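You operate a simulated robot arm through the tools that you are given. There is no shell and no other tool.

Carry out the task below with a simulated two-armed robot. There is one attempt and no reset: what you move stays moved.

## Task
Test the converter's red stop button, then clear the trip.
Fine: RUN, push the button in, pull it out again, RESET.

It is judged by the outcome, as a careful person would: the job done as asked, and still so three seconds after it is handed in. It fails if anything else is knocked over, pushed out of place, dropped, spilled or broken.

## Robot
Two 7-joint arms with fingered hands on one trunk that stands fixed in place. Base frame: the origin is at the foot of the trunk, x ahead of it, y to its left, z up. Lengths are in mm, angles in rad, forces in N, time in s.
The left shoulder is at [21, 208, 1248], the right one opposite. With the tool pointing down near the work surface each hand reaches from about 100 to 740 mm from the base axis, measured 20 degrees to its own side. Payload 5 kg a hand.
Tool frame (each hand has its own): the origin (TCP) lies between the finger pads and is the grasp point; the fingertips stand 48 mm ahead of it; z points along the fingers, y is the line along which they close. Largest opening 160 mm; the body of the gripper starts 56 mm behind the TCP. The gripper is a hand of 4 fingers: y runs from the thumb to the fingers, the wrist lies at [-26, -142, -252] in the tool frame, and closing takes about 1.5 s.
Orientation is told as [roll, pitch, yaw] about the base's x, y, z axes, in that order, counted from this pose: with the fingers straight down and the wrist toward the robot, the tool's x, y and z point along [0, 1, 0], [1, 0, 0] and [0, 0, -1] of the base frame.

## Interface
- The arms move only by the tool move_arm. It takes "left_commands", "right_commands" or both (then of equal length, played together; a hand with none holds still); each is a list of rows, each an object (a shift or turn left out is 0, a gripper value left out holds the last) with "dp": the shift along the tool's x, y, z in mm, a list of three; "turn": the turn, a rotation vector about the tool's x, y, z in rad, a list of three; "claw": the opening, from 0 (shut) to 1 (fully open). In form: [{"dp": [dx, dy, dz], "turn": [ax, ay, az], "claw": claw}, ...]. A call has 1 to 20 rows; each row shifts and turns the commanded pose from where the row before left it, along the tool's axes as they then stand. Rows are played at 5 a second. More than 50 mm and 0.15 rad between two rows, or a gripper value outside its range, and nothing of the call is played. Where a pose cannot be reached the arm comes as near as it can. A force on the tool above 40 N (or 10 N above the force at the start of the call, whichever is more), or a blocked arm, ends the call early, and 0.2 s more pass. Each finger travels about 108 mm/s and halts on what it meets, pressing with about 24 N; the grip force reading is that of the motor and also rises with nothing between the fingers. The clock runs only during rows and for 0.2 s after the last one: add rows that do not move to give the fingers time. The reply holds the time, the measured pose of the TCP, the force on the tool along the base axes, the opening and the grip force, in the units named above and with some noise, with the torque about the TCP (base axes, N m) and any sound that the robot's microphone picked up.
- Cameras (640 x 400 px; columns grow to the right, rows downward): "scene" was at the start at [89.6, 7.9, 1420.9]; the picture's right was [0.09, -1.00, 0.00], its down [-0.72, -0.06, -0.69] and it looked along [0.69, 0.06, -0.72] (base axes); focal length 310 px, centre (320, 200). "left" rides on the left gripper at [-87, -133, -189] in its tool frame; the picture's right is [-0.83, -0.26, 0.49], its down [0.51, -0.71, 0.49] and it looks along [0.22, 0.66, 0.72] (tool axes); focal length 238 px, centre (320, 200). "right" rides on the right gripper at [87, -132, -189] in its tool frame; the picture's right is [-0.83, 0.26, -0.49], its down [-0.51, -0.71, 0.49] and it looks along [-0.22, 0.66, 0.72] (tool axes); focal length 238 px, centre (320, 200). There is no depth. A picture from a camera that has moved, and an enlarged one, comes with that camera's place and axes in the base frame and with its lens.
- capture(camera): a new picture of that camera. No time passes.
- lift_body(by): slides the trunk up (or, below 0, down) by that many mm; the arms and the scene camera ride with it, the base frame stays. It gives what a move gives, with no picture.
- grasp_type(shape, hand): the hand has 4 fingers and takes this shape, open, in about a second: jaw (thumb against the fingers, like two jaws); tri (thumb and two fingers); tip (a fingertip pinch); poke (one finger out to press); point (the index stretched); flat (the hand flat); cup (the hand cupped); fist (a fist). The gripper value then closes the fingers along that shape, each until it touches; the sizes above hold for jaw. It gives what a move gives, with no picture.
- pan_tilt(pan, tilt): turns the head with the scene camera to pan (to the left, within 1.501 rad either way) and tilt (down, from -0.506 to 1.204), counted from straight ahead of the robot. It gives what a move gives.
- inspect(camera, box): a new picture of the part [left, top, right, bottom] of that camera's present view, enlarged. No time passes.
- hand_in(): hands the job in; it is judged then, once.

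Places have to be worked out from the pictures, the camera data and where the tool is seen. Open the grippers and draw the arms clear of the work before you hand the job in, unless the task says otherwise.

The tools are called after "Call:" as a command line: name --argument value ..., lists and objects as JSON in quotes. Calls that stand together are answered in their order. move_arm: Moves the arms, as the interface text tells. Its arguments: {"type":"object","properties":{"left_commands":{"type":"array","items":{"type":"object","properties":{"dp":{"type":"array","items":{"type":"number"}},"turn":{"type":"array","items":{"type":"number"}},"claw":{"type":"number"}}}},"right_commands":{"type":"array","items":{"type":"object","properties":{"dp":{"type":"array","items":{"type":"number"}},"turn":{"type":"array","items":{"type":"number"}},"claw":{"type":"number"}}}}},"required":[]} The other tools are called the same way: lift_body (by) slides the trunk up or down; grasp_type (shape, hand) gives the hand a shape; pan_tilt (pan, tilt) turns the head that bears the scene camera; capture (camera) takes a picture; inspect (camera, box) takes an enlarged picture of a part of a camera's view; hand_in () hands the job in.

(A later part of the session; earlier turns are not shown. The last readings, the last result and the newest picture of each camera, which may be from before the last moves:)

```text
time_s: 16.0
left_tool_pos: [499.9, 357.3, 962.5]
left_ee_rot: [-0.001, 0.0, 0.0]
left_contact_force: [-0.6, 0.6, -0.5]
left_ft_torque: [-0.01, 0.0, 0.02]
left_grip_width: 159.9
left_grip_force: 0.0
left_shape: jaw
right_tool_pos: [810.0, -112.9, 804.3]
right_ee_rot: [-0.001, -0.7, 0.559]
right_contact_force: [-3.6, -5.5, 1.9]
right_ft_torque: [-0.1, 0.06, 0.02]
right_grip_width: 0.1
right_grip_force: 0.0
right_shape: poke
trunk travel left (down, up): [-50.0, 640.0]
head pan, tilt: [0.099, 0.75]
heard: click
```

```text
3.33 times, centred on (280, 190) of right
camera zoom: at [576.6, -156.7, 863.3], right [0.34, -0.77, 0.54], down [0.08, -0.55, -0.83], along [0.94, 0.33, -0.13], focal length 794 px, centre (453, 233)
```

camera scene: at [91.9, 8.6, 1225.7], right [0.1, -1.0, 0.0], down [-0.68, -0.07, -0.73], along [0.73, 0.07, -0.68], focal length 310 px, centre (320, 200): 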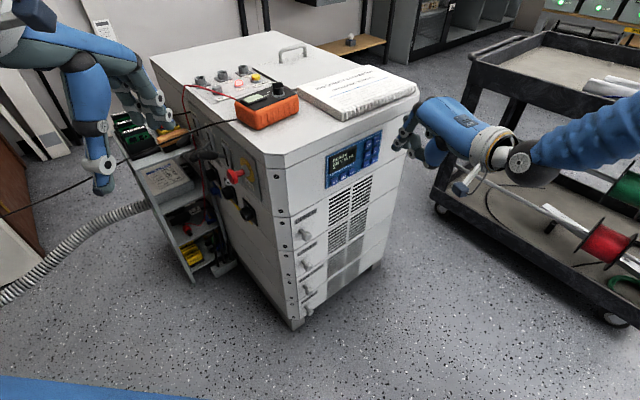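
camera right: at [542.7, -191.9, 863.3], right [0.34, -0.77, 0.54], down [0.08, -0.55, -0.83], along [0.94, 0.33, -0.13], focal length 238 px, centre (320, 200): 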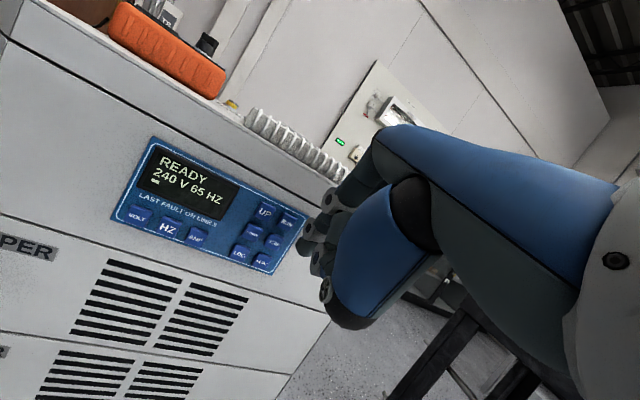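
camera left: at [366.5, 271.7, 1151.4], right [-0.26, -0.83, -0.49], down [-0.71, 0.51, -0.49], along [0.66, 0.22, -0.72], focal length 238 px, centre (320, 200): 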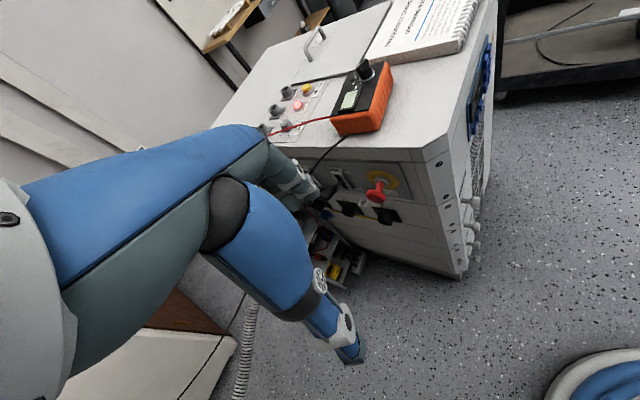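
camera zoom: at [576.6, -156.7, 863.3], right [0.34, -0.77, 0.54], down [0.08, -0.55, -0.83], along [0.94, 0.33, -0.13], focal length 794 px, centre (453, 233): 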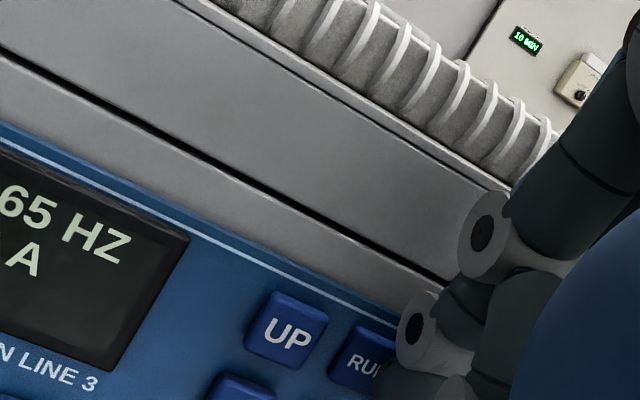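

Click heard and the display shows RUN 65 HZ, with the voltage ramping. I'll back the right hand straight off the panel by ~70 mm.

Call:
move_arm --right_commands '[{"dp": [-3.2, -10.4, -8.8]}, {"dp": [-3.2, -10.4, -8.8]}, {"dp": [-3.2, -10.4, -8.8]}, {"dp": [-3.2, -10.4, -8.8]}, {"dp": [-3.2, -10.4, -8.8]}]'

Call:
inspect --camera "scene" --box '[310, 110, 430, 190]'

Call:
inspect --camera "scene" --box '[0, 100, 300, 290]'

Call:
inspect --camera "left" --box '[260, 100, 460, 240]'

```text
time_s: 17.2
left_tool_pos: [499.7, 357.4, 962.5]
left_ee_rot: [0.0, 0.0, 0.0]
left_contact_force: [0.5, -0.4, 1.1]
left_ft_torque: [0.01, 0.01, -0.03]
left_grip_width: 160.0
left_grip_force: 0.0
left_shape: jaw
right_tool_pos: [762.3, -162.0, 804.1]
right_ee_rot: [-0.001, -0.7, 0.559]
right_contact_force: [-0.5, 0.6, 0.5]
right_ft_torque: [0.0, 0.0, 0.02]
right_grip_width: 0.0
right_grip_force: 0.1
right_shape: poke
trunk travel left (down, up): [-50.0, 640.0]
head pan, tilt: [0.099, 0.75]
```

```text
5.00 times, centred on (370, 150) of scene
camera zoom: at [91.8, 8.6, 1225.7], right [0.1, -1.0, 0.0], down [-0.68, -0.07, -0.73], along [0.73, 0.07, -0.68], focal length 1552 px, centre (70, 450)
```

zoom: 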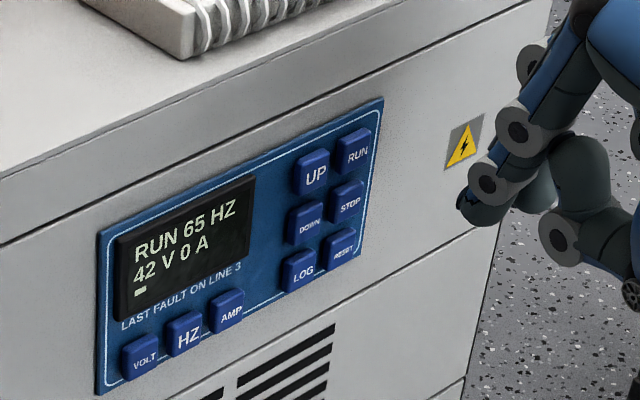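

```text
2.11 times, centred on (150, 195) of scene
camera zoom: at [91.8, 8.6, 1225.7], right [0.1, -1.0, 0.0], down [-0.68, -0.07, -0.73], along [0.73, 0.07, -0.68], focal length 654 px, centre (678, 210)
```

zoom: 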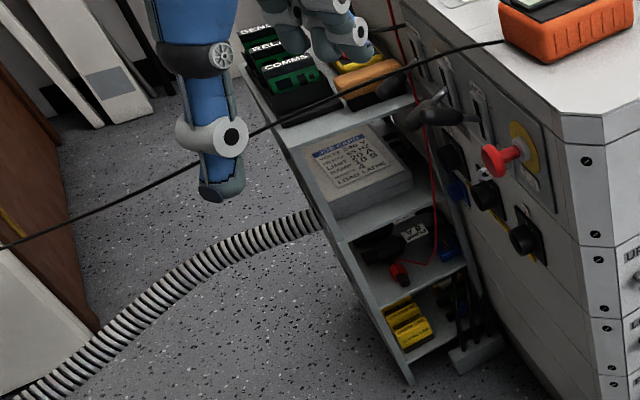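

```text
2.86 times, centred on (360, 170) of left
camera zoom: at [366.5, 271.5, 1151.2], right [-0.26, -0.83, -0.49], down [-0.71, 0.51, -0.49], along [0.66, 0.22, -0.72], focal length 681 px, centre (206, 286)
```

zoom: 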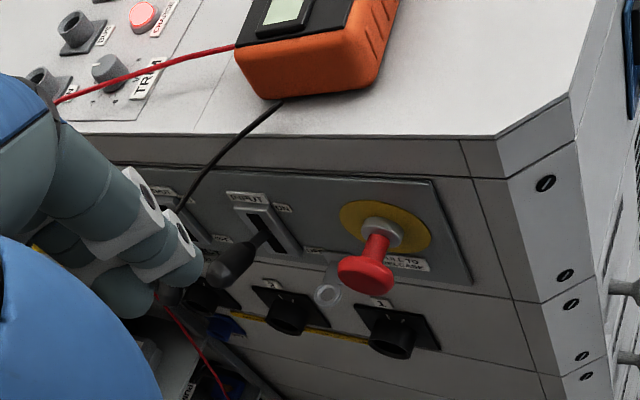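

RUN is ramping (42 V rising). Before moving the left hand to the stop button I'll look closely at the neighbours there, especially the INPUT levers beside it.

Call:
inspect --camera "scene" --box '[160, 110, 280, 220]'

Call:
inspect --camera "left" --box '[290, 140, 410, 240]'

Call:
inspect --camera "scene" --box '[130, 150, 200, 200]'

```text
3.64 times, centred on (220, 165) of scene
camera zoom: at [91.8, 8.6, 1225.7], right [0.1, -1.0, 0.0], down [-0.68, -0.07, -0.73], along [0.73, 0.07, -0.68], focal length 1129 px, centre (684, 327)
```

zoom: 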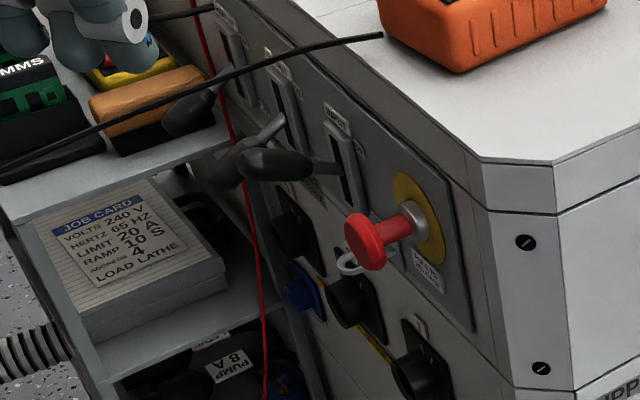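

```text
4.00 times, centred on (350, 190) of left
camera zoom: at [366.5, 271.5, 1151.2], right [-0.26, -0.83, -0.49], down [-0.71, 0.51, -0.49], along [0.66, 0.22, -0.72], focal length 953 px, centre (200, 240)
```

zoom: 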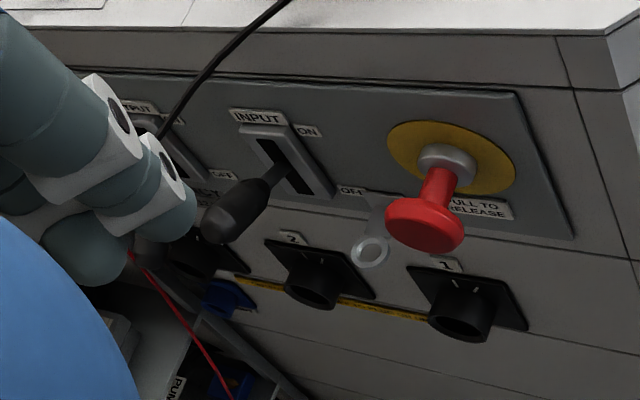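

```text
8.00 times, centred on (165, 175) of scene
camera zoom: at [91.8, 8.6, 1225.7], right [0.1, -1.0, 0.0], down [-0.68, -0.07, -0.73], along [0.73, 0.07, -0.68], focal length 2484 px, centre (1560, 400)
```

zoom: 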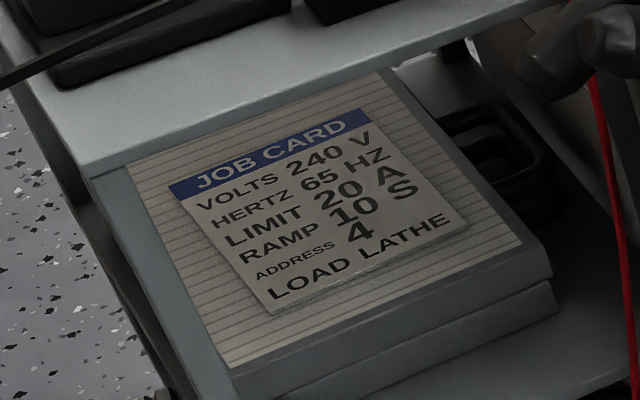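

The job card agrees with the display (240 V, 65 Hz, 10 s ramp). The INPUT lever's end is at ≈[713, 376, 773], some 95 mm beside the stop button, so I'll approach with a smaller yaw to stay away from it. Now I close the left hand and turn it in free air toward the button.

Call:
move_arm --left_commands '[{"claw": 0.0, "turn": [0, 0, 0.15]}, {"turn": [0, 0, 0.15]}, {"turn": [0, 0, 0.15]}, {"turn": [0, 0, 0.15]}, {"turn": [-0.14, 0, 0]}, {"turn": [-0.14, 0, 0]}, {"turn": [-0.14, 0, 0]}, {"turn": [-0.14, 0, 0]}, {"turn": [-0.14, 0, 0]}, {"turn": [-0.14, 0, 0]}, {"dp": [0, 0, 0]}]'

Call:
capture --camera "scene"

Call:
capture --camera "left"

Call:
inspect --camera "scene" --box '[320, 130, 400, 190]'

```text
time_s: 19.6
left_tool_pos: [500.2, 357.5, 964.5]
left_ee_rot: [-0.001, -0.841, -0.6]
left_contact_force: [1.2, -0.9, 0.3]
left_ft_torque: [0.02, 0.0, 0.02]
left_grip_width: 0.3
left_grip_force: 24.2
left_shape: jaw
right_tool_pos: [762.9, -162.0, 803.8]
right_ee_rot: [0.001, -0.698, 0.558]
right_contact_force: [-0.8, -0.2, 0.0]
right_ft_torque: [0.01, -0.02, 0.02]
right_grip_width: 0.0
right_grip_force: 0.0
right_shape: poke
trunk travel left (down, up): [-50.0, 640.0]
head pan, tilt: [0.099, 0.75]
```

```text
taken
camera scene: at [92.0, 8.4, 1225.8], right [0.1, -1.0, 0.0], down [-0.68, -0.07, -0.73], along [0.73, 0.07, -0.68], focal length 310 px, centre (320, 200)
```

scene: 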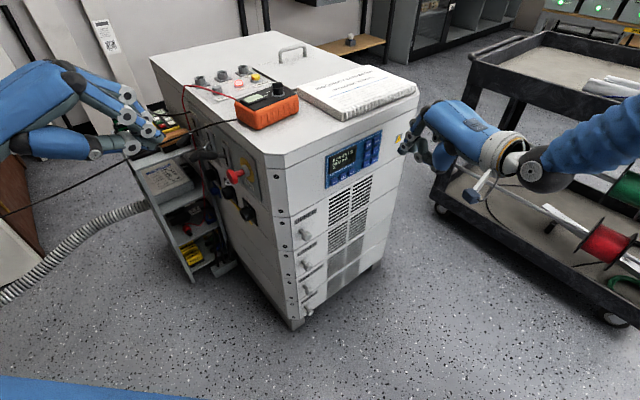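

```text
taken
camera left: at [261.5, 415.7, 989.6], right [-0.31, -0.8, -0.52], down [0.2, 0.48, -0.86], along [0.93, -0.37, 0.01], focal length 238 px, centre (320, 200)
```

left: 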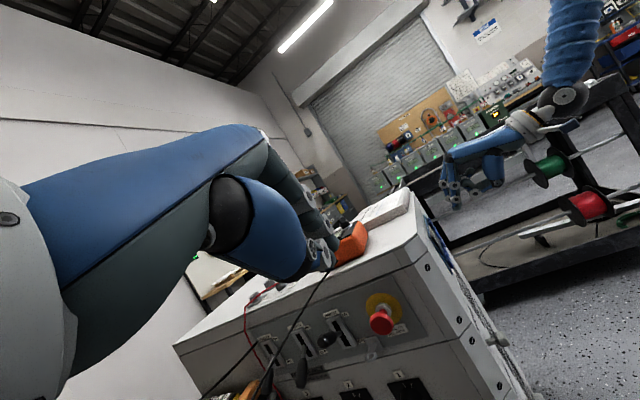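

```text
6.67 times, centred on (360, 160) of scene
camera zoom: at [92.0, 8.4, 1225.8], right [0.1, -1.0, 0.0], down [-0.68, -0.07, -0.73], along [0.73, 0.07, -0.68], focal length 2070 px, centre (53, 467)
```

zoom: 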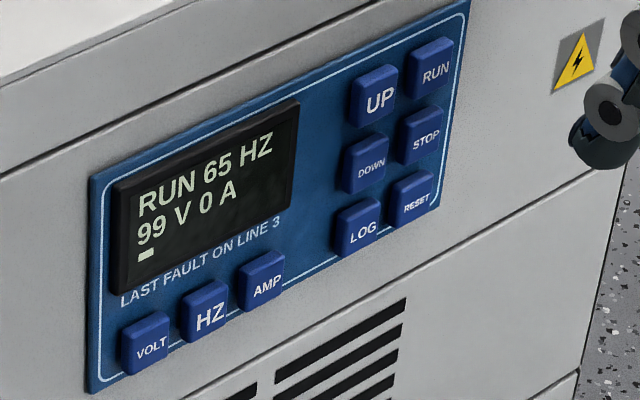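

The left camera now looks at the stop button from outside. I'll zoom in on it and on the closed left hand from both cameras.

Call:
inspect --camera "left" --box '[280, 260, 460, 400]'

Call:
inspect --camera "left" --box '[200, 140, 380, 300]'

Call:
inspect --camera "scene" --box '[40, 50, 260, 220]'

```text
2.86 times, centred on (370, 330) of left
camera zoom: at [261.5, 415.7, 989.6], right [-0.31, -0.8, -0.52], down [0.2, 0.48, -0.86], along [0.93, -0.37, 0.01], focal length 681 px, centre (177, -171)
```

zoom: 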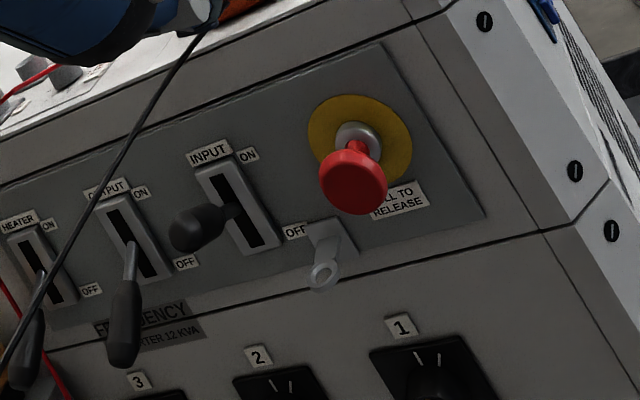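

```text
2.50 times, centred on (290, 220) of left
camera zoom: at [261.5, 415.7, 989.6], right [-0.31, -0.8, -0.52], down [0.2, 0.48, -0.86], along [0.93, -0.37, 0.01], focal length 596 px, centre (395, 150)
```

zoom: 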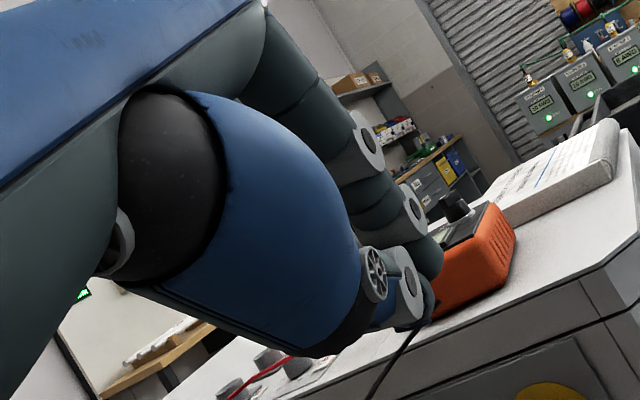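

```text
2.35 times, centred on (150, 135) of scene
camera zoom: at [92.0, 8.4, 1225.8], right [0.1, -1.0, 0.0], down [-0.68, -0.07, -0.73], along [0.73, 0.07, -0.68], focal length 730 px, centre (720, 353)
```

zoom: 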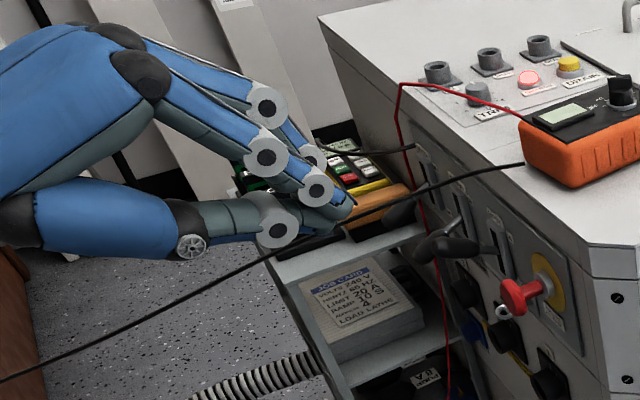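

The readings now agree well: head face centre ≈[660, 280, 753], plate behind it ≈[689, 250, 752], axis level. I'll flatten the left hand's tilt, lower it and bring the closed fingertips to ~50 mm in front of the button.

Call:
move_arm --left_commands '[{"turn": [0, -0.0745, 0.0667]}, {"turn": [-0.14, 0, 0]}, {"turn": [-0.14, 0, 0]}, {"dp": [0, -34.2, 16.6]}, {"dp": [0, -34.2, 16.6]}, {"dp": [0, -34.2, 16.6]}, {"dp": [0, -34.2, 16.6]}, {"dp": [0, -34.2, 16.6]}, {"dp": [15.7, 11.4, 23.5]}, {"dp": [15.7, 11.4, 23.5]}, {"dp": [15.7, 11.4, 23.5]}, {"dp": [0, 0, 0]}]'

Call:
capture --camera "scene"

Call:
capture --camera "left"

Call:
inspect --camera "scene" --box '[120, 90, 280, 220]'

Call:
inspect --camera "left" --box '[240, 160, 460, 340]'

```text
time_s: 22.2
left_tool_pos: [615.0, 388.7, 790.6]
left_ee_rot: [-0.002, -1.119, -0.696]
left_contact_force: [-1.0, -0.7, -0.1]
left_ft_torque: [-0.05, -0.02, 0.05]
left_grip_width: 0.1
left_grip_force: 23.9
left_shape: jaw
left hand out of reach, approached as far as the arm can: row 3, 4, 5, 6
right_tool_pos: [762.9, -161.9, 805.2]
right_ee_rot: [0.0, -0.701, 0.56]
right_contact_force: [-0.5, -1.4, -0.9]
right_ft_torque: [0.01, 0.02, 0.05]
right_grip_width: 0.0
right_grip_force: 0.0
right_shape: poke
trunk travel left (down, up): [-50.0, 640.0]
head pan, tilt: [0.099, 0.75]
```

```text
taken
camera scene: at [92.0, 8.9, 1225.8], right [0.1, -1.0, 0.0], down [-0.68, -0.07, -0.73], along [0.73, 0.07, -0.68], focal length 310 px, centre (320, 200)
```

scene: 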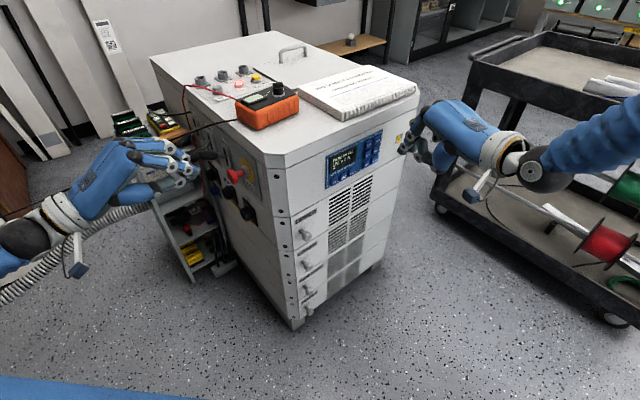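

```text
taken
camera left: at [383.9, 468.3, 752.7], right [-0.29, -0.85, -0.44], down [0.43, 0.3, -0.85], along [0.86, -0.43, 0.27], focal length 238 px, centre (320, 200)
```

left: 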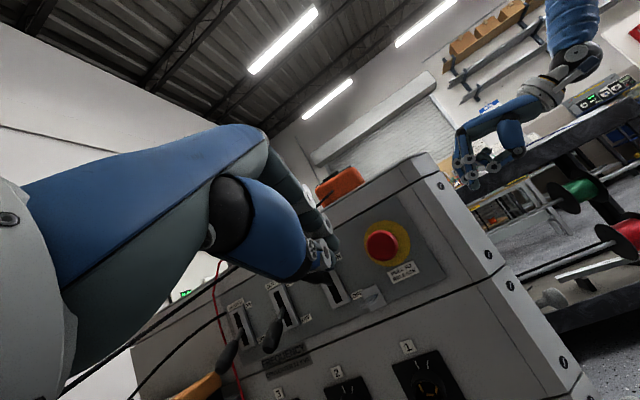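

```text
3.08 times, centred on (200, 155) of scene
camera zoom: at [92.0, 8.9, 1225.8], right [0.1, -1.0, 0.0], down [-0.68, -0.07, -0.73], along [0.73, 0.07, -0.68], focal length 955 px, centre (689, 338)
```

zoom: 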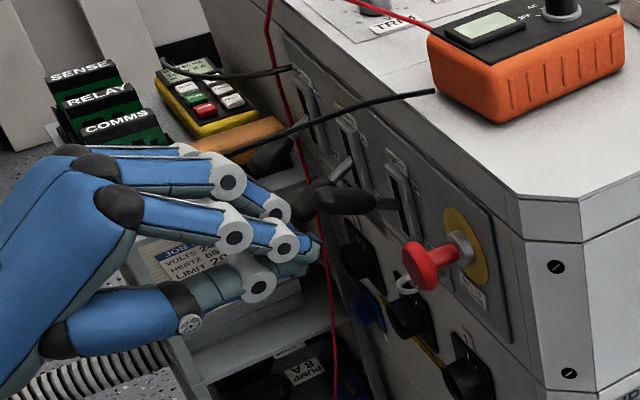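

```text
2.22 times, centred on (350, 250) of left
camera zoom: at [383.9, 468.3, 752.7], right [-0.29, -0.85, -0.44], down [0.43, 0.3, -0.85], along [0.86, -0.43, 0.27], focal length 530 px, centre (253, 89)
```

zoom: 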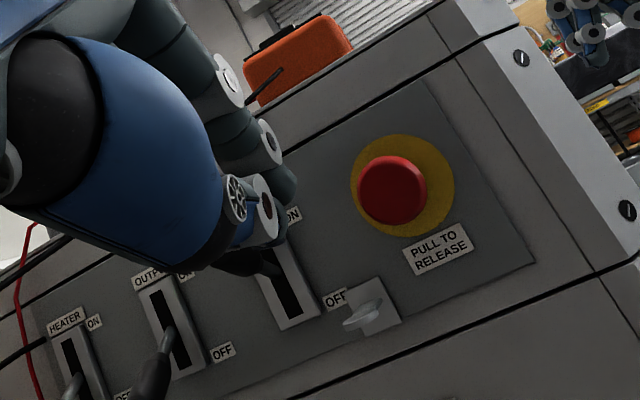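

Some rows were out of reach, so the hand ended ~50 mm to the lever side of my target (tip ≈[648, 361, 770]), untouched so far. I'll shift it sideways along tool -x to line up in front of the button.

Call:
move_arm --left_commands '[{"dp": [-17, 0, 0]}, {"dp": [-17, -3.6, 0]}, {"dp": [-16.7, -3.6, 0]}, {"dp": [0, -3.6, 0]}, {"dp": [0, 0, 0]}]'

Call:
inspect --camera "scene" --box '[120, 90, 280, 220]'

Call:
inspect --camera "left" --box '[240, 160, 460, 340]'

Call:
inspect --camera "scene" --box '[310, 120, 400, 190]'

```text
time_s: 23.4
left_tool_pos: [578.0, 350.8, 781.1]
left_ee_rot: [-0.003, -1.12, -0.698]
left_contact_force: [-1.3, 0.3, -0.9]
left_ft_torque: [0.01, -0.01, 0.01]
left_grip_width: 0.2
left_grip_force: 23.8
left_shape: jaw
right_tool_pos: [763.5, -161.4, 803.8]
right_ee_rot: [0.0, -0.7, 0.559]
right_contact_force: [-0.3, 0.0, -0.2]
right_ft_torque: [-0.01, -0.02, -0.02]
right_grip_width: 0.0
right_grip_force: 0.0
right_shape: poke
trunk travel left (down, up): [-50.0, 640.0]
head pan, tilt: [0.099, 0.75]
```

```text
3.08 times, centred on (200, 155) of scene
camera zoom: at [92.1, 9.1, 1225.7], right [0.1, -1.0, 0.0], down [-0.68, -0.07, -0.73], along [0.73, 0.07, -0.68], focal length 955 px, centre (689, 338)
```

zoom: 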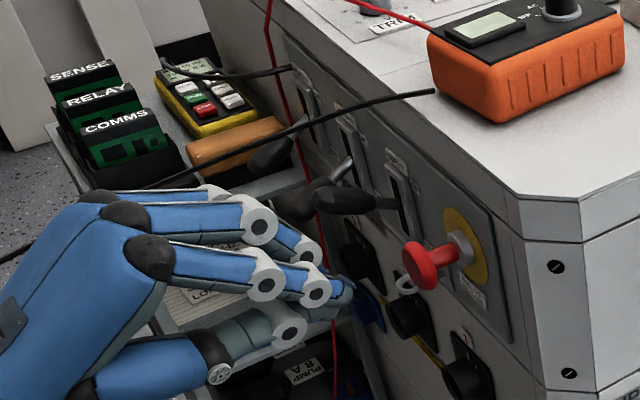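

```text
2.22 times, centred on (350, 250) of left
camera zoom: at [347.0, 432.0, 743.7], right [-0.29, -0.85, -0.44], down [0.43, 0.3, -0.85], along [0.86, -0.44, 0.27], focal length 530 px, centre (253, 89)
```

zoom: 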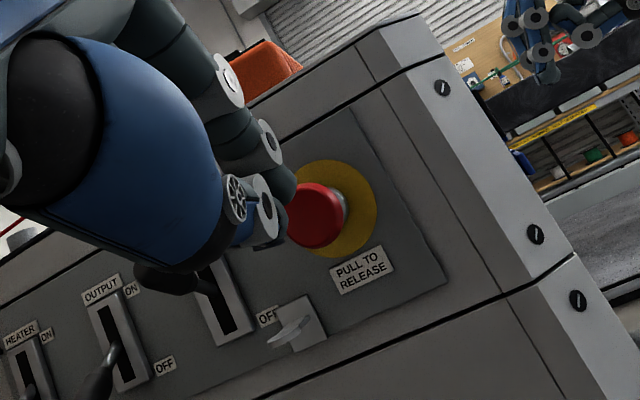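

```text
5.71 times, centred on (355, 155) of scene
camera zoom: at [92.1, 9.1, 1225.7], right [0.1, -1.0, 0.0], down [-0.68, -0.07, -0.73], along [0.73, 0.07, -0.68], focal length 1774 px, centre (120, 457)
```

zoom: 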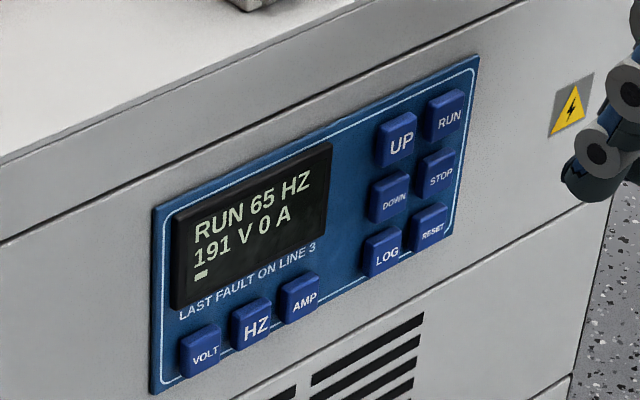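

Fingertips are at ≈[611, 320, 760], about 64 mm out and nearly on the button's axis; the output is at 191 V and still ramping. I'll advance to just short of the head with a small downward correction.

Call:
move_arm --left_commands '[{"dp": [-0.3, 4.4, 13.5]}, {"dp": [-0.3, 4.4, 13.5]}, {"dp": [-0.3, 4.4, 13.5]}, {"dp": [-0.3, 4.4, 13.4]}, {"dp": [0, 0, 0]}]'

Call:
inspect --camera "scene" --box '[150, 110, 280, 210]'

Call:
inspect --camera "left" --box '[240, 160, 460, 340]'

```text
time_s: 24.6
left_tool_pos: [608.4, 321.3, 766.3]
left_ee_rot: [-0.001, -1.117, -0.696]
left_contact_force: [0.2, -0.4, 0.1]
left_ft_torque: [0.0, -0.01, -0.02]
left_grip_width: 0.0
left_grip_force: 23.5
left_shape: jaw
left hand out of reach, approached as far as the arm can: row 3, 4
right_tool_pos: [762.8, -160.3, 804.2]
right_ee_rot: [0.002, -0.701, 0.558]
right_contact_force: [-0.6, 0.2, -0.2]
right_ft_torque: [-0.01, 0.02, 0.01]
right_grip_width: 0.2
right_grip_force: 0.0
right_shape: poke
trunk travel left (down, up): [-50.0, 640.0]
head pan, tilt: [0.099, 0.75]
```

```text
4.00 times, centred on (215, 160) of scene
camera zoom: at [92.0, 9.1, 1225.7], right [0.1, -1.0, 0.0], down [-0.68, -0.07, -0.73], along [0.73, 0.07, -0.68], focal length 1242 px, centre (740, 360)
```

zoom: 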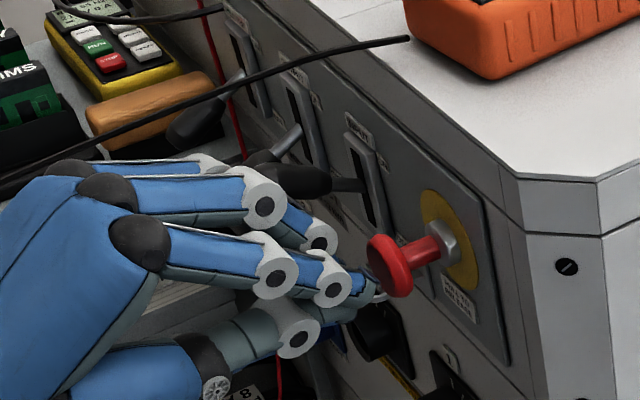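

```text
2.22 times, centred on (350, 250) of left
camera zoom: at [377.5, 402.2, 729.5], right [-0.29, -0.85, -0.44], down [0.43, 0.3, -0.85], along [0.86, -0.44, 0.27], focal length 530 px, centre (253, 89)
```

zoom: 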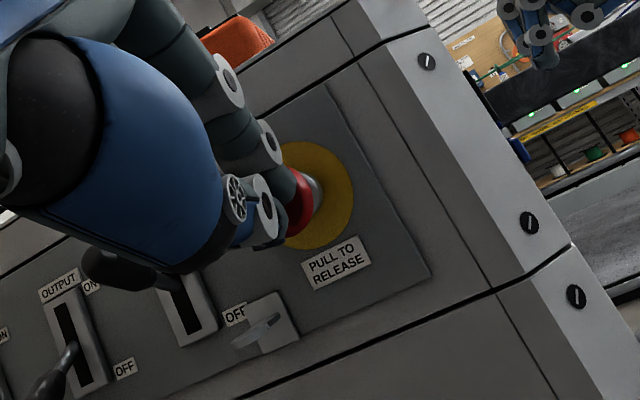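

The flatter wrist pose is at its limit (tip ≈22 mm from the head, no contact). I'll steepen the tilt back to the angle that was reachable and re-centre the fingertips in front of the head.

Call:
move_arm --left_commands '[{"dp": [0, 0, -10], "turn": [0.14, 0, 0]}, {"turn": [0.14, 0, 0]}, {"dp": [0.5, 9.4, 4.5]}, {"dp": [0.5, 9.4, 4.5]}, {"dp": [0.5, 9.4, 4.5]}, {"dp": [0, 0, 0]}]'

Call:
inspect --camera "scene" --box '[150, 110, 280, 210]'

Call:
inspect --camera "left" --box '[240, 160, 460, 340]'

Call:
inspect --camera "scene" --box '[310, 120, 400, 190]'

```text
time_s: 26.0
left_tool_pos: [599.3, 325.3, 772.8]
left_ee_rot: [0.001, -0.884, -0.713]
left_contact_force: [-0.2, 0.4, -0.7]
left_ft_torque: [-0.02, -0.03, 0.03]
left_grip_width: 0.0
left_grip_force: 24.3
left_shape: jaw
left hand out of reach, approached as far as the arm can: row 2, 3, 4, 5
right_tool_pos: [762.1, -161.7, 803.9]
right_ee_rot: [0.0, -0.701, 0.558]
right_contact_force: [-0.5, -0.8, -0.2]
right_ft_torque: [0.0, 0.01, 0.04]
right_grip_width: 0.1
right_grip_force: 0.1
right_shape: poke
trunk travel left (down, up): [-50.0, 640.0]
head pan, tilt: [0.099, 0.75]
```

```text
4.00 times, centred on (215, 160) of scene
camera zoom: at [92.0, 9.0, 1225.7], right [0.1, -1.0, 0.0], down [-0.68, -0.07, -0.73], along [0.73, 0.07, -0.68], focal length 1242 px, centre (740, 360)
```

zoom: 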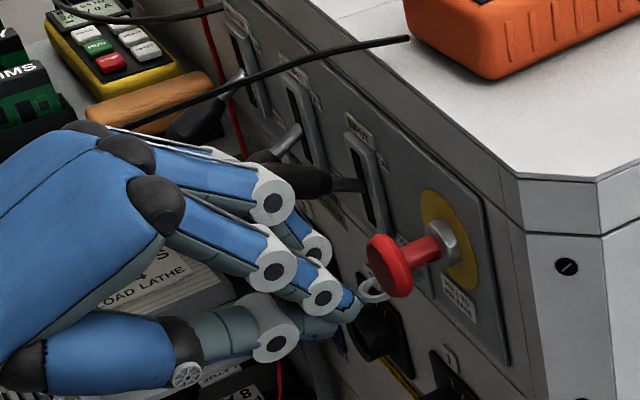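

```text
2.22 times, centred on (350, 250) of left
camera zoom: at [368.2, 410.6, 788.6], right [-0.38, -0.77, -0.51], down [0.28, 0.43, -0.86], along [0.88, -0.47, 0.05], focal length 530 px, centre (253, 89)
```

zoom: 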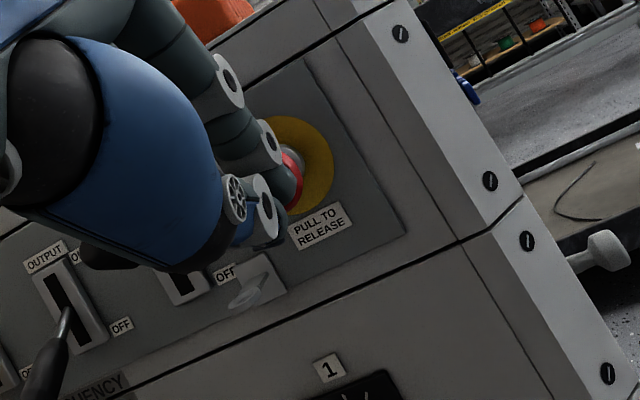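

```text
5.71 times, centred on (355, 155) of scene
camera zoom: at [92.0, 9.0, 1225.7], right [0.1, -1.0, 0.0], down [-0.68, -0.07, -0.73], along [0.73, 0.07, -0.68], focal length 1774 px, centre (120, 457)
```

zoom: 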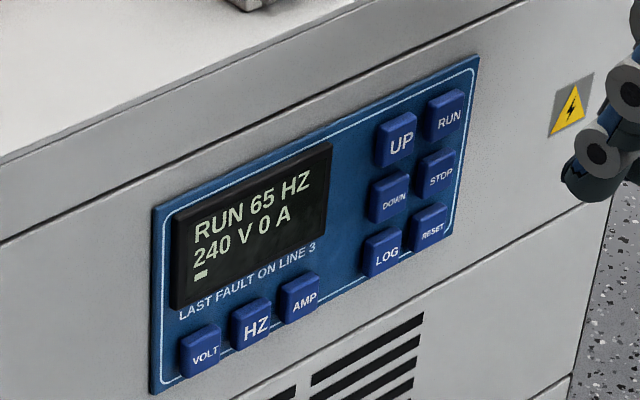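

Output is at the full 240 V. The inward yaw seems to be what the left wrist can't do here, so I'll turn the hand back to a smaller yaw in place and see whether that frees it.

Call:
move_arm --left_commands '[{"dp": [-3, 0, -5], "turn": [0, 0.0928, -0.0761]}, {"dp": [-3, 0, 0], "turn": [0, 0.0928, -0.0761]}, {"dp": [-3, 0, 0], "turn": [0, 0.0928, -0.0761]}, {"dp": [0, 0, 0]}]'

Call:
inspect --camera "scene" --box '[150, 110, 280, 210]'

Call:
inspect --camera "left" --box '[240, 160, 460, 340]'

```text
time_s: 27.0
left_tool_pos: [591.4, 320.7, 776.6]
left_ee_rot: [0.024, -0.842, -0.356]
left_contact_force: [0.5, -0.6, -0.1]
left_ft_torque: [-0.01, 0.0, 0.04]
left_grip_width: 0.2
left_grip_force: 23.8
left_shape: jaw
right_tool_pos: [762.3, -161.0, 804.2]
right_ee_rot: [0.0, -0.701, 0.559]
right_contact_force: [-0.8, -0.3, 0.1]
right_ft_torque: [-0.01, 0.04, 0.0]
right_grip_width: 0.0
right_grip_force: 0.1
right_shape: poke
trunk travel left (down, up): [-50.0, 640.0]
head pan, tilt: [0.099, 0.75]
```

```text
4.00 times, centred on (215, 160) of scene
camera zoom: at [91.9, 9.0, 1225.7], right [0.1, -1.0, 0.0], down [-0.68, -0.07, -0.73], along [0.73, 0.07, -0.68], focal length 1242 px, centre (740, 360)
```

zoom: 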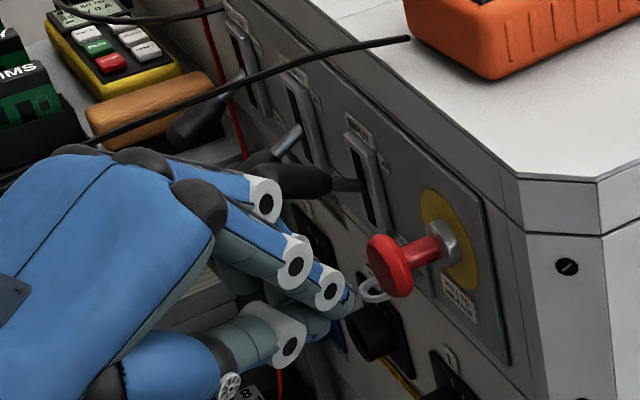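

```text
2.22 times, centred on (350, 250) of left
camera zoom: at [346.0, 315.1, 800.3], right [-0.1, -0.84, -0.53], down [0.07, 0.53, -0.85], along [0.99, -0.12, 0.01], focal length 530 px, centre (253, 89)
```

zoom: 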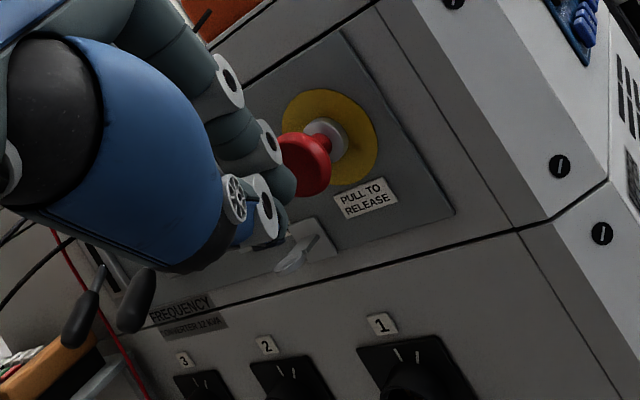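

That pose is reachable (tip ≈[625, 308, 745], about 44 mm from the head's face). I'll advance 36 mm along the button's axis with a small rise.

Call:
move_arm --left_commands '[{"dp": [-3.8, 9.6, 6.8]}, {"dp": [-3.8, 9.6, 6.8]}, {"dp": [-3.7, 9.7, 6.8]}, {"dp": [0, 0, 0]}]'

Call:
inspect --camera "scene" --box '[180, 130, 270, 200]'

Call:
inspect --camera "left" --box '[240, 160, 420, 300]'

```text
time_s: 28.0
left_tool_pos: [606.5, 294.1, 778.0]
left_ee_rot: [0.023, -0.845, -0.356]
left_contact_force: [0.5, 0.3, 0.4]
left_ft_torque: [0.02, 0.0, 0.02]
left_grip_width: 0.0
left_grip_force: 24.1
left_shape: jaw
left hand out of reach, approached as far as the arm can: row 2, 3
right_tool_pos: [761.1, -161.3, 805.1]
right_ee_rot: [0.0, -0.7, 0.558]
right_contact_force: [0.5, -0.3, -0.4]
right_ft_torque: [0.01, -0.01, 0.01]
right_grip_width: 0.0
right_grip_force: 0.0
right_shape: poke
trunk travel left (down, up): [-50.0, 640.0]
head pan, tilt: [0.099, 0.75]
```

```text
5.71 times, centred on (225, 165) of scene
camera zoom: at [92.0, 8.8, 1225.7], right [0.1, -1.0, 0.0], down [-0.68, -0.07, -0.73], along [0.73, 0.07, -0.68], focal length 1774 px, centre (863, 400)
```

zoom: 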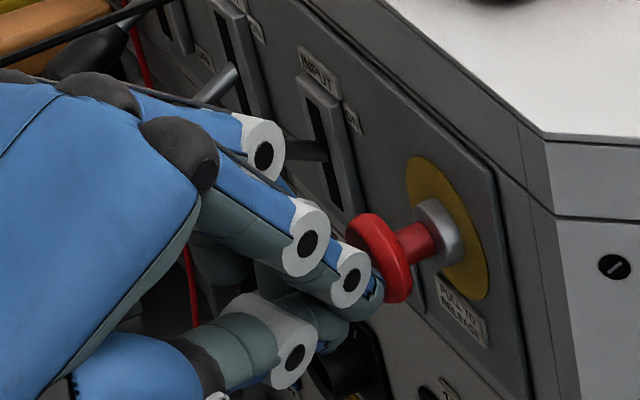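

```text
2.86 times, centred on (330, 230) of left
camera zoom: at [359.7, 289.1, 802.4], right [-0.1, -0.84, -0.53], down [0.07, 0.52, -0.85], along [0.99, -0.12, 0.01], focal length 681 px, centre (291, 114)
```

zoom: 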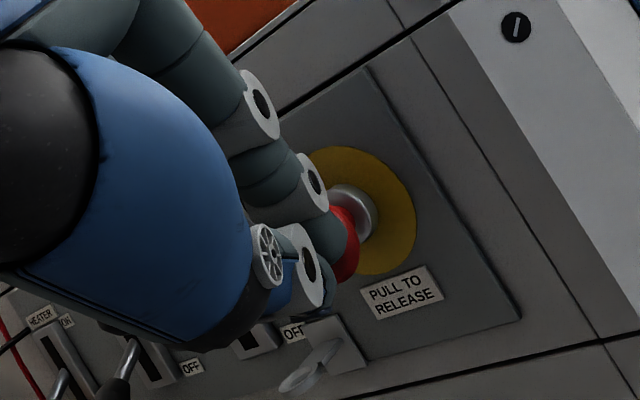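

Rows 2–3 again fell short, though the wrist isn't stretched, so some joint limit must be at play. I'll look at the left arm's posture.

Call:
pan_tilt --pan 0.8 --tilt 0.75

Call:
capture --camera "scene"

Call:
capture --camera "right"

```text
time_s: 29.1
left_tool_pos: [606.8, 293.6, 777.3]
left_ee_rot: [0.022, -0.843, -0.357]
left_contact_force: [0.3, 0.1, -0.3]
left_ft_torque: [0.03, -0.01, 0.01]
left_grip_width: 0.1
left_grip_force: 24.5
left_shape: jaw
right_tool_pos: [762.5, -161.1, 803.4]
right_ee_rot: [-0.001, -0.7, 0.558]
right_contact_force: [0.4, 1.1, -0.4]
right_ft_torque: [0.0, -0.03, 0.01]
right_grip_width: 0.1
right_grip_force: 0.1
right_shape: poke
trunk travel left (down, up): [-50.0, 640.0]
head pan, tilt: [0.799, 0.75]
```

```text
taken
camera scene: at [67.4, 60.1, 1225.7], right [0.72, -0.7, 0.0], down [-0.48, -0.49, -0.73], along [0.51, 0.52, -0.68], focal length 310 px, centre (320, 200)
```

scene: 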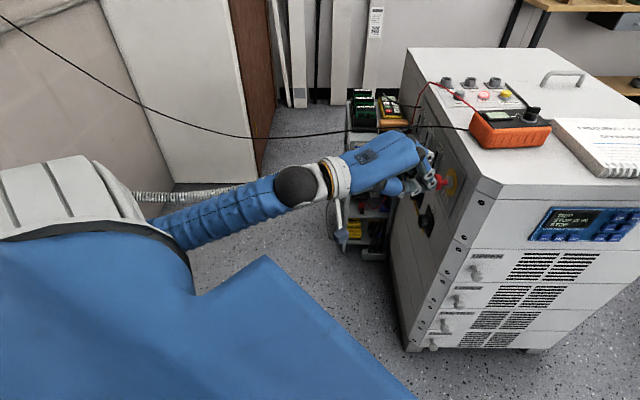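

```text
taken
camera right: at [527.6, -206.0, 863.4], right [0.35, -0.77, 0.54], down [0.08, -0.55, -0.83], along [0.94, 0.33, -0.13], focal length 238 px, centre (320, 200)
```

right: 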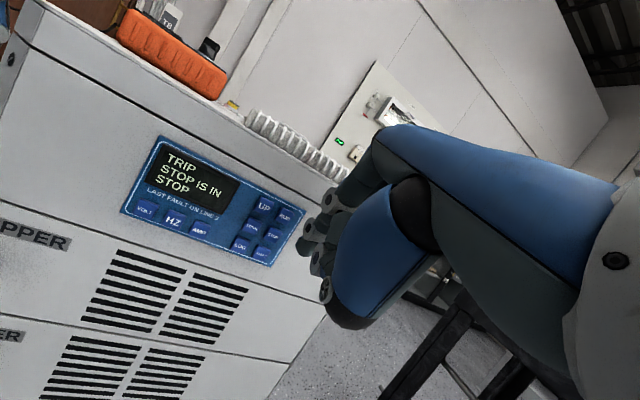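

The panel now reads TRIP / STOP IS IN — the push has gone home. I'll zoom in to confirm the button's position and that nothing else changed.

Call:
inspect --camera "right" --box '[110, 120, 310, 270]'

Call:
inspect --camera "scene" --box '[370, 100, 510, 230]'

Call:
inspect --camera "left" --box '[240, 160, 420, 300]'

```text
2.67 times, centred on (210, 195) of right
camera zoom: at [527.6, -206.0, 863.4], right [0.35, -0.77, 0.54], down [0.08, -0.55, -0.83], along [0.94, 0.33, -0.13], focal length 636 px, centre (613, 213)
```

zoom: 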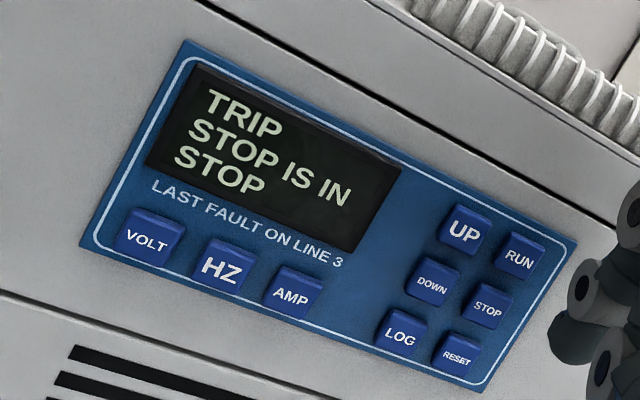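

```text
3.08 times, centred on (440, 165) of scene
camera zoom: at [67.4, 60.1, 1225.7], right [0.72, -0.7, 0.0], down [-0.48, -0.49, -0.73], along [0.51, 0.52, -0.68], focal length 955 px, centre (-49, 308)
```

zoom: 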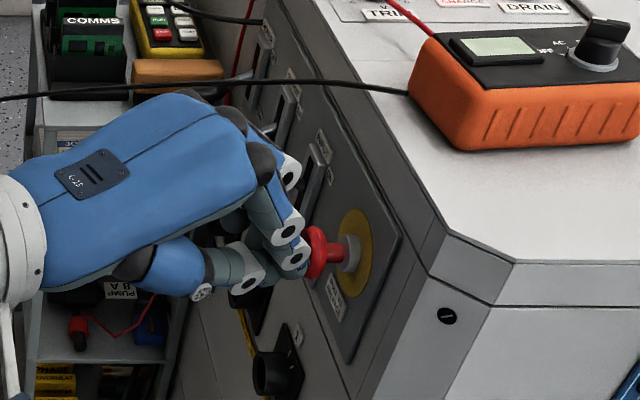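

```text
2.86 times, centred on (330, 230) of left
camera zoom: at [359.7, 289.3, 802.2], right [-0.1, -0.84, -0.53], down [0.07, 0.52, -0.85], along [0.99, -0.12, 0.01], focal length 681 px, centre (291, 114)
```

zoom: 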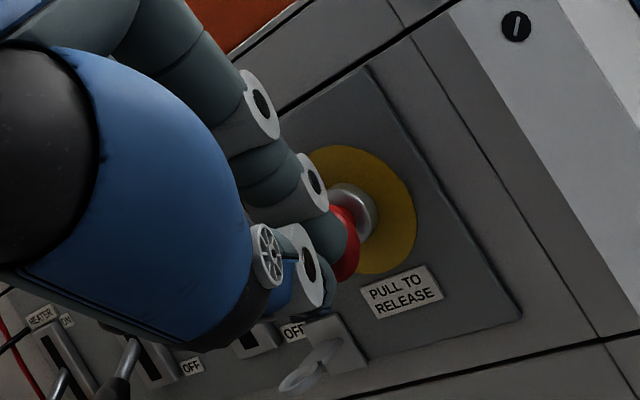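

Panel: TRIP, STOP IS IN, fault STOP; the stop is in. I'll back the left hand off along the axis to see that the button has latched and to prepare for the pull.

Call:
move_arm --left_commands '[{"dp": [4.1, -6.1, -6.8]}, {"dp": [4.1, -6.1, -6.8]}, {"dp": [4.1, -6.1, -6.8]}, {"dp": [4.1, -6.1, -6.8]}, {"dp": [4.1, -6.1, -6.8]}, {"dp": [0, 0, 0]}]'

Call:
pan_tilt --pan 0.35 --tilt 0.75

Call:
capture --camera "scene"

Call:
inspect --camera "scene" --box '[240, 110, 380, 220]'

Call:
capture --camera "left"

Call:
inspect --camera "left" --box '[260, 160, 420, 290]'

Call:
inspect --camera "right" --box '[110, 120, 310, 270]'

```text
time_s: 30.5
left_tool_pos: [569.5, 329.3, 779.3]
left_ee_rot: [0.023, -0.843, -0.359]
left_contact_force: [-0.7, 0.2, 0.3]
left_ft_torque: [-0.01, -0.01, 0.0]
left_grip_width: 0.0
left_grip_force: 24.0
left_shape: jaw
right_tool_pos: [761.1, -162.1, 804.2]
right_ee_rot: [-0.001, -0.7, 0.558]
right_contact_force: [-0.3, 0.3, -0.5]
right_ft_torque: [-0.01, -0.03, 0.02]
right_grip_width: 0.0
right_grip_force: 0.0
right_shape: poke
trunk travel left (down, up): [-50.0, 640.0]
head pan, tilt: [0.799, 0.75]
```

```text
time_s: 31.4
left_tool_pos: [569.2, 328.9, 778.3]
left_ee_rot: [0.023, -0.842, -0.358]
left_contact_force: [-0.6, 0.1, -0.1]
left_ft_torque: [0.0, 0.03, 0.0]
left_grip_width: 0.0
left_grip_force: 23.6
left_shape: jaw
right_tool_pos: [763.0, -160.3, 803.8]
right_ee_rot: [0.002, -0.7, 0.559]
right_contact_force: [1.0, 0.1, -0.5]
right_ft_torque: [0.0, 0.01, -0.01]
right_grip_width: 0.0
right_grip_force: 0.1
right_shape: poke
trunk travel left (down, up): [-50.0, 640.0]
head pan, tilt: [0.351, 0.75]
```

```text
taken
camera scene: at [87.3, 29.3, 1225.7], right [0.34, -0.94, 0.0], down [-0.64, -0.23, -0.73], along [0.69, 0.25, -0.68], focal length 310 px, centre (320, 200)
```

scene: 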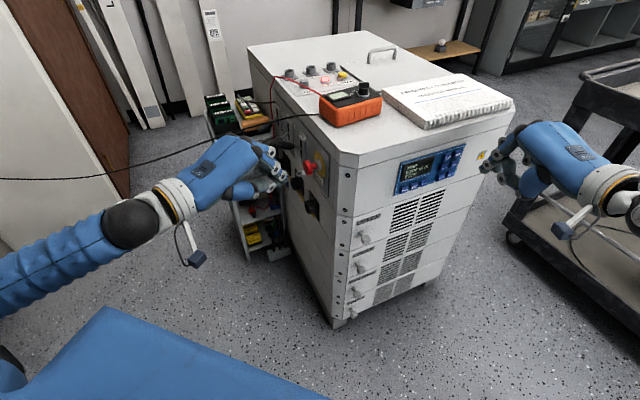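

```text
3.64 times, centred on (310, 165) of scene
camera zoom: at [87.3, 29.3, 1225.7], right [0.34, -0.94, 0.0], down [-0.64, -0.23, -0.73], along [0.69, 0.25, -0.68], focal length 1129 px, centre (356, 327)
```

zoom: 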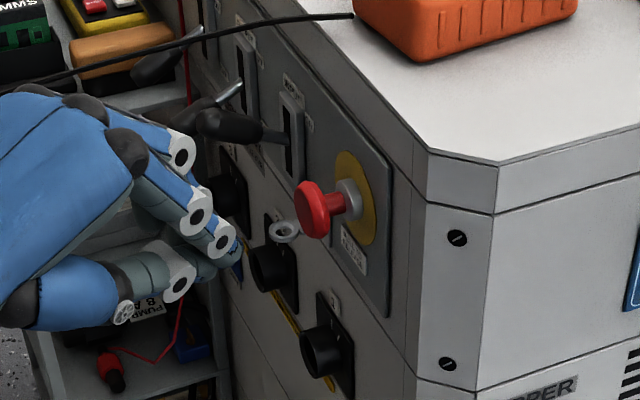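

```text
taken
camera left: at [322.8, 323.9, 803.0], right [-0.1, -0.84, -0.53], down [0.07, 0.52, -0.85], along [0.99, -0.12, 0.01], focal length 238 px, centre (320, 200)
```

left: 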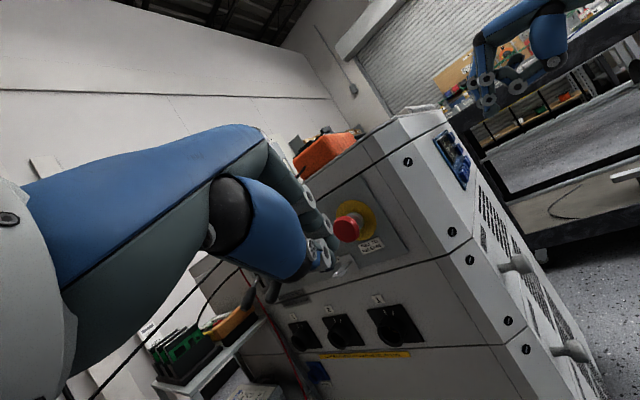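

```text
3.08 times, centred on (340, 225) of left
camera zoom: at [322.8, 323.9, 803.0], right [-0.1, -0.84, -0.53], down [0.07, 0.52, -0.85], along [0.99, -0.12, 0.01], focal length 733 px, centre (258, 123)
```

zoom: 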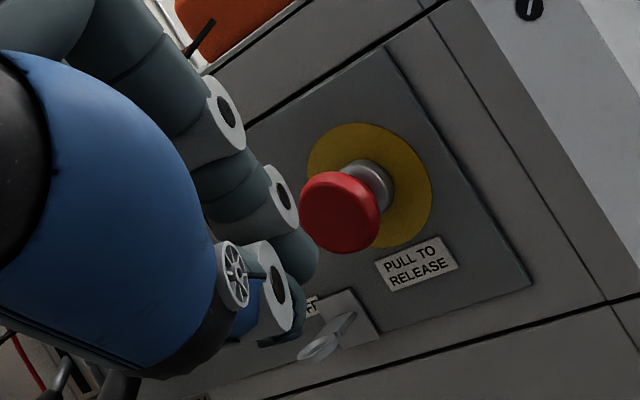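

```text
2.67 times, centred on (210, 195) of right
camera zoom: at [527.5, -206.0, 863.4], right [0.35, -0.77, 0.54], down [0.08, -0.55, -0.83], along [0.94, 0.33, -0.13], focal length 636 px, centre (613, 213)
```

zoom: 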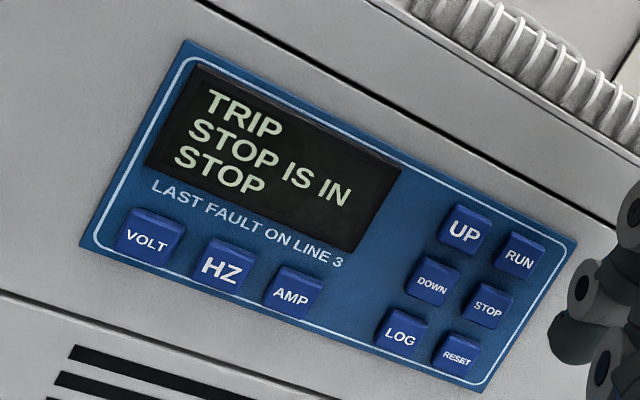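

The button has latched about 8 mm in (face now ≈[664, 273, 752]) and the panel holds TRIP / STOP IS IN. To pull it out I'll come from above, hooking the fingers behind the head's rim with the thumb in front; first I raise, steepen and part-open the left hand in free air.

Call:
move_arm --left_commands '[{"dp": [0, 20, -18], "claw": 0.4}, {"dp": [0, 20, -18], "turn": [0.1, 0, 0]}, {"turn": [0.11, 0, 0]}, {"turn": [0.11, 0, 0]}, {"turn": [0, -0.07, 0.122]}, {"dp": [0, 0, 0]}]'

Call:
inspect --camera "scene" --box '[200, 80, 380, 220]'

Call:
capture --camera "left"

```text
time_s: 32.8
left_tool_pos: [569.0, 328.5, 832.1]
left_ee_rot: [0.019, -0.52, -0.491]
left_contact_force: [-0.3, 0.2, 1.1]
left_ft_torque: [0.0, 0.02, 0.0]
left_grip_width: 63.8
left_grip_force: 0.0
left_shape: jaw
right_tool_pos: [762.2, -161.2, 804.3]
right_ee_rot: [0.0, -0.701, 0.558]
right_contact_force: [-0.1, 0.1, 0.2]
right_ft_torque: [0.01, 0.01, -0.03]
right_grip_width: 0.0
right_grip_force: 0.0
right_shape: poke
trunk travel left (down, up): [-50.0, 640.0]
head pan, tilt: [0.351, 0.75]
```

```text
2.86 times, centred on (290, 150) of scene
camera zoom: at [87.3, 29.2, 1225.7], right [0.34, -0.94, 0.0], down [-0.64, -0.23, -0.73], along [0.69, 0.25, -0.68], focal length 887 px, centre (406, 343)
```

zoom: 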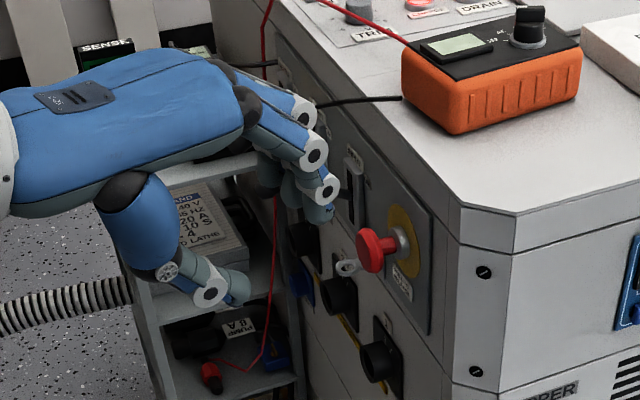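

```text
taken
camera left: at [341.4, 348.3, 928.7], right [-0.37, -0.74, -0.56], down [-0.09, 0.63, -0.77], along [0.93, -0.23, -0.3], focal length 238 px, centre (320, 200)
```

left: 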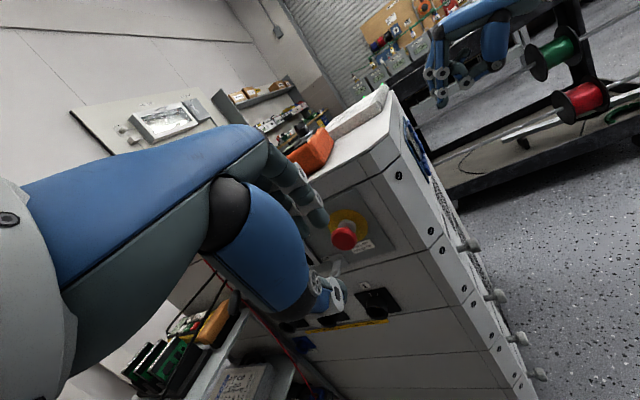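

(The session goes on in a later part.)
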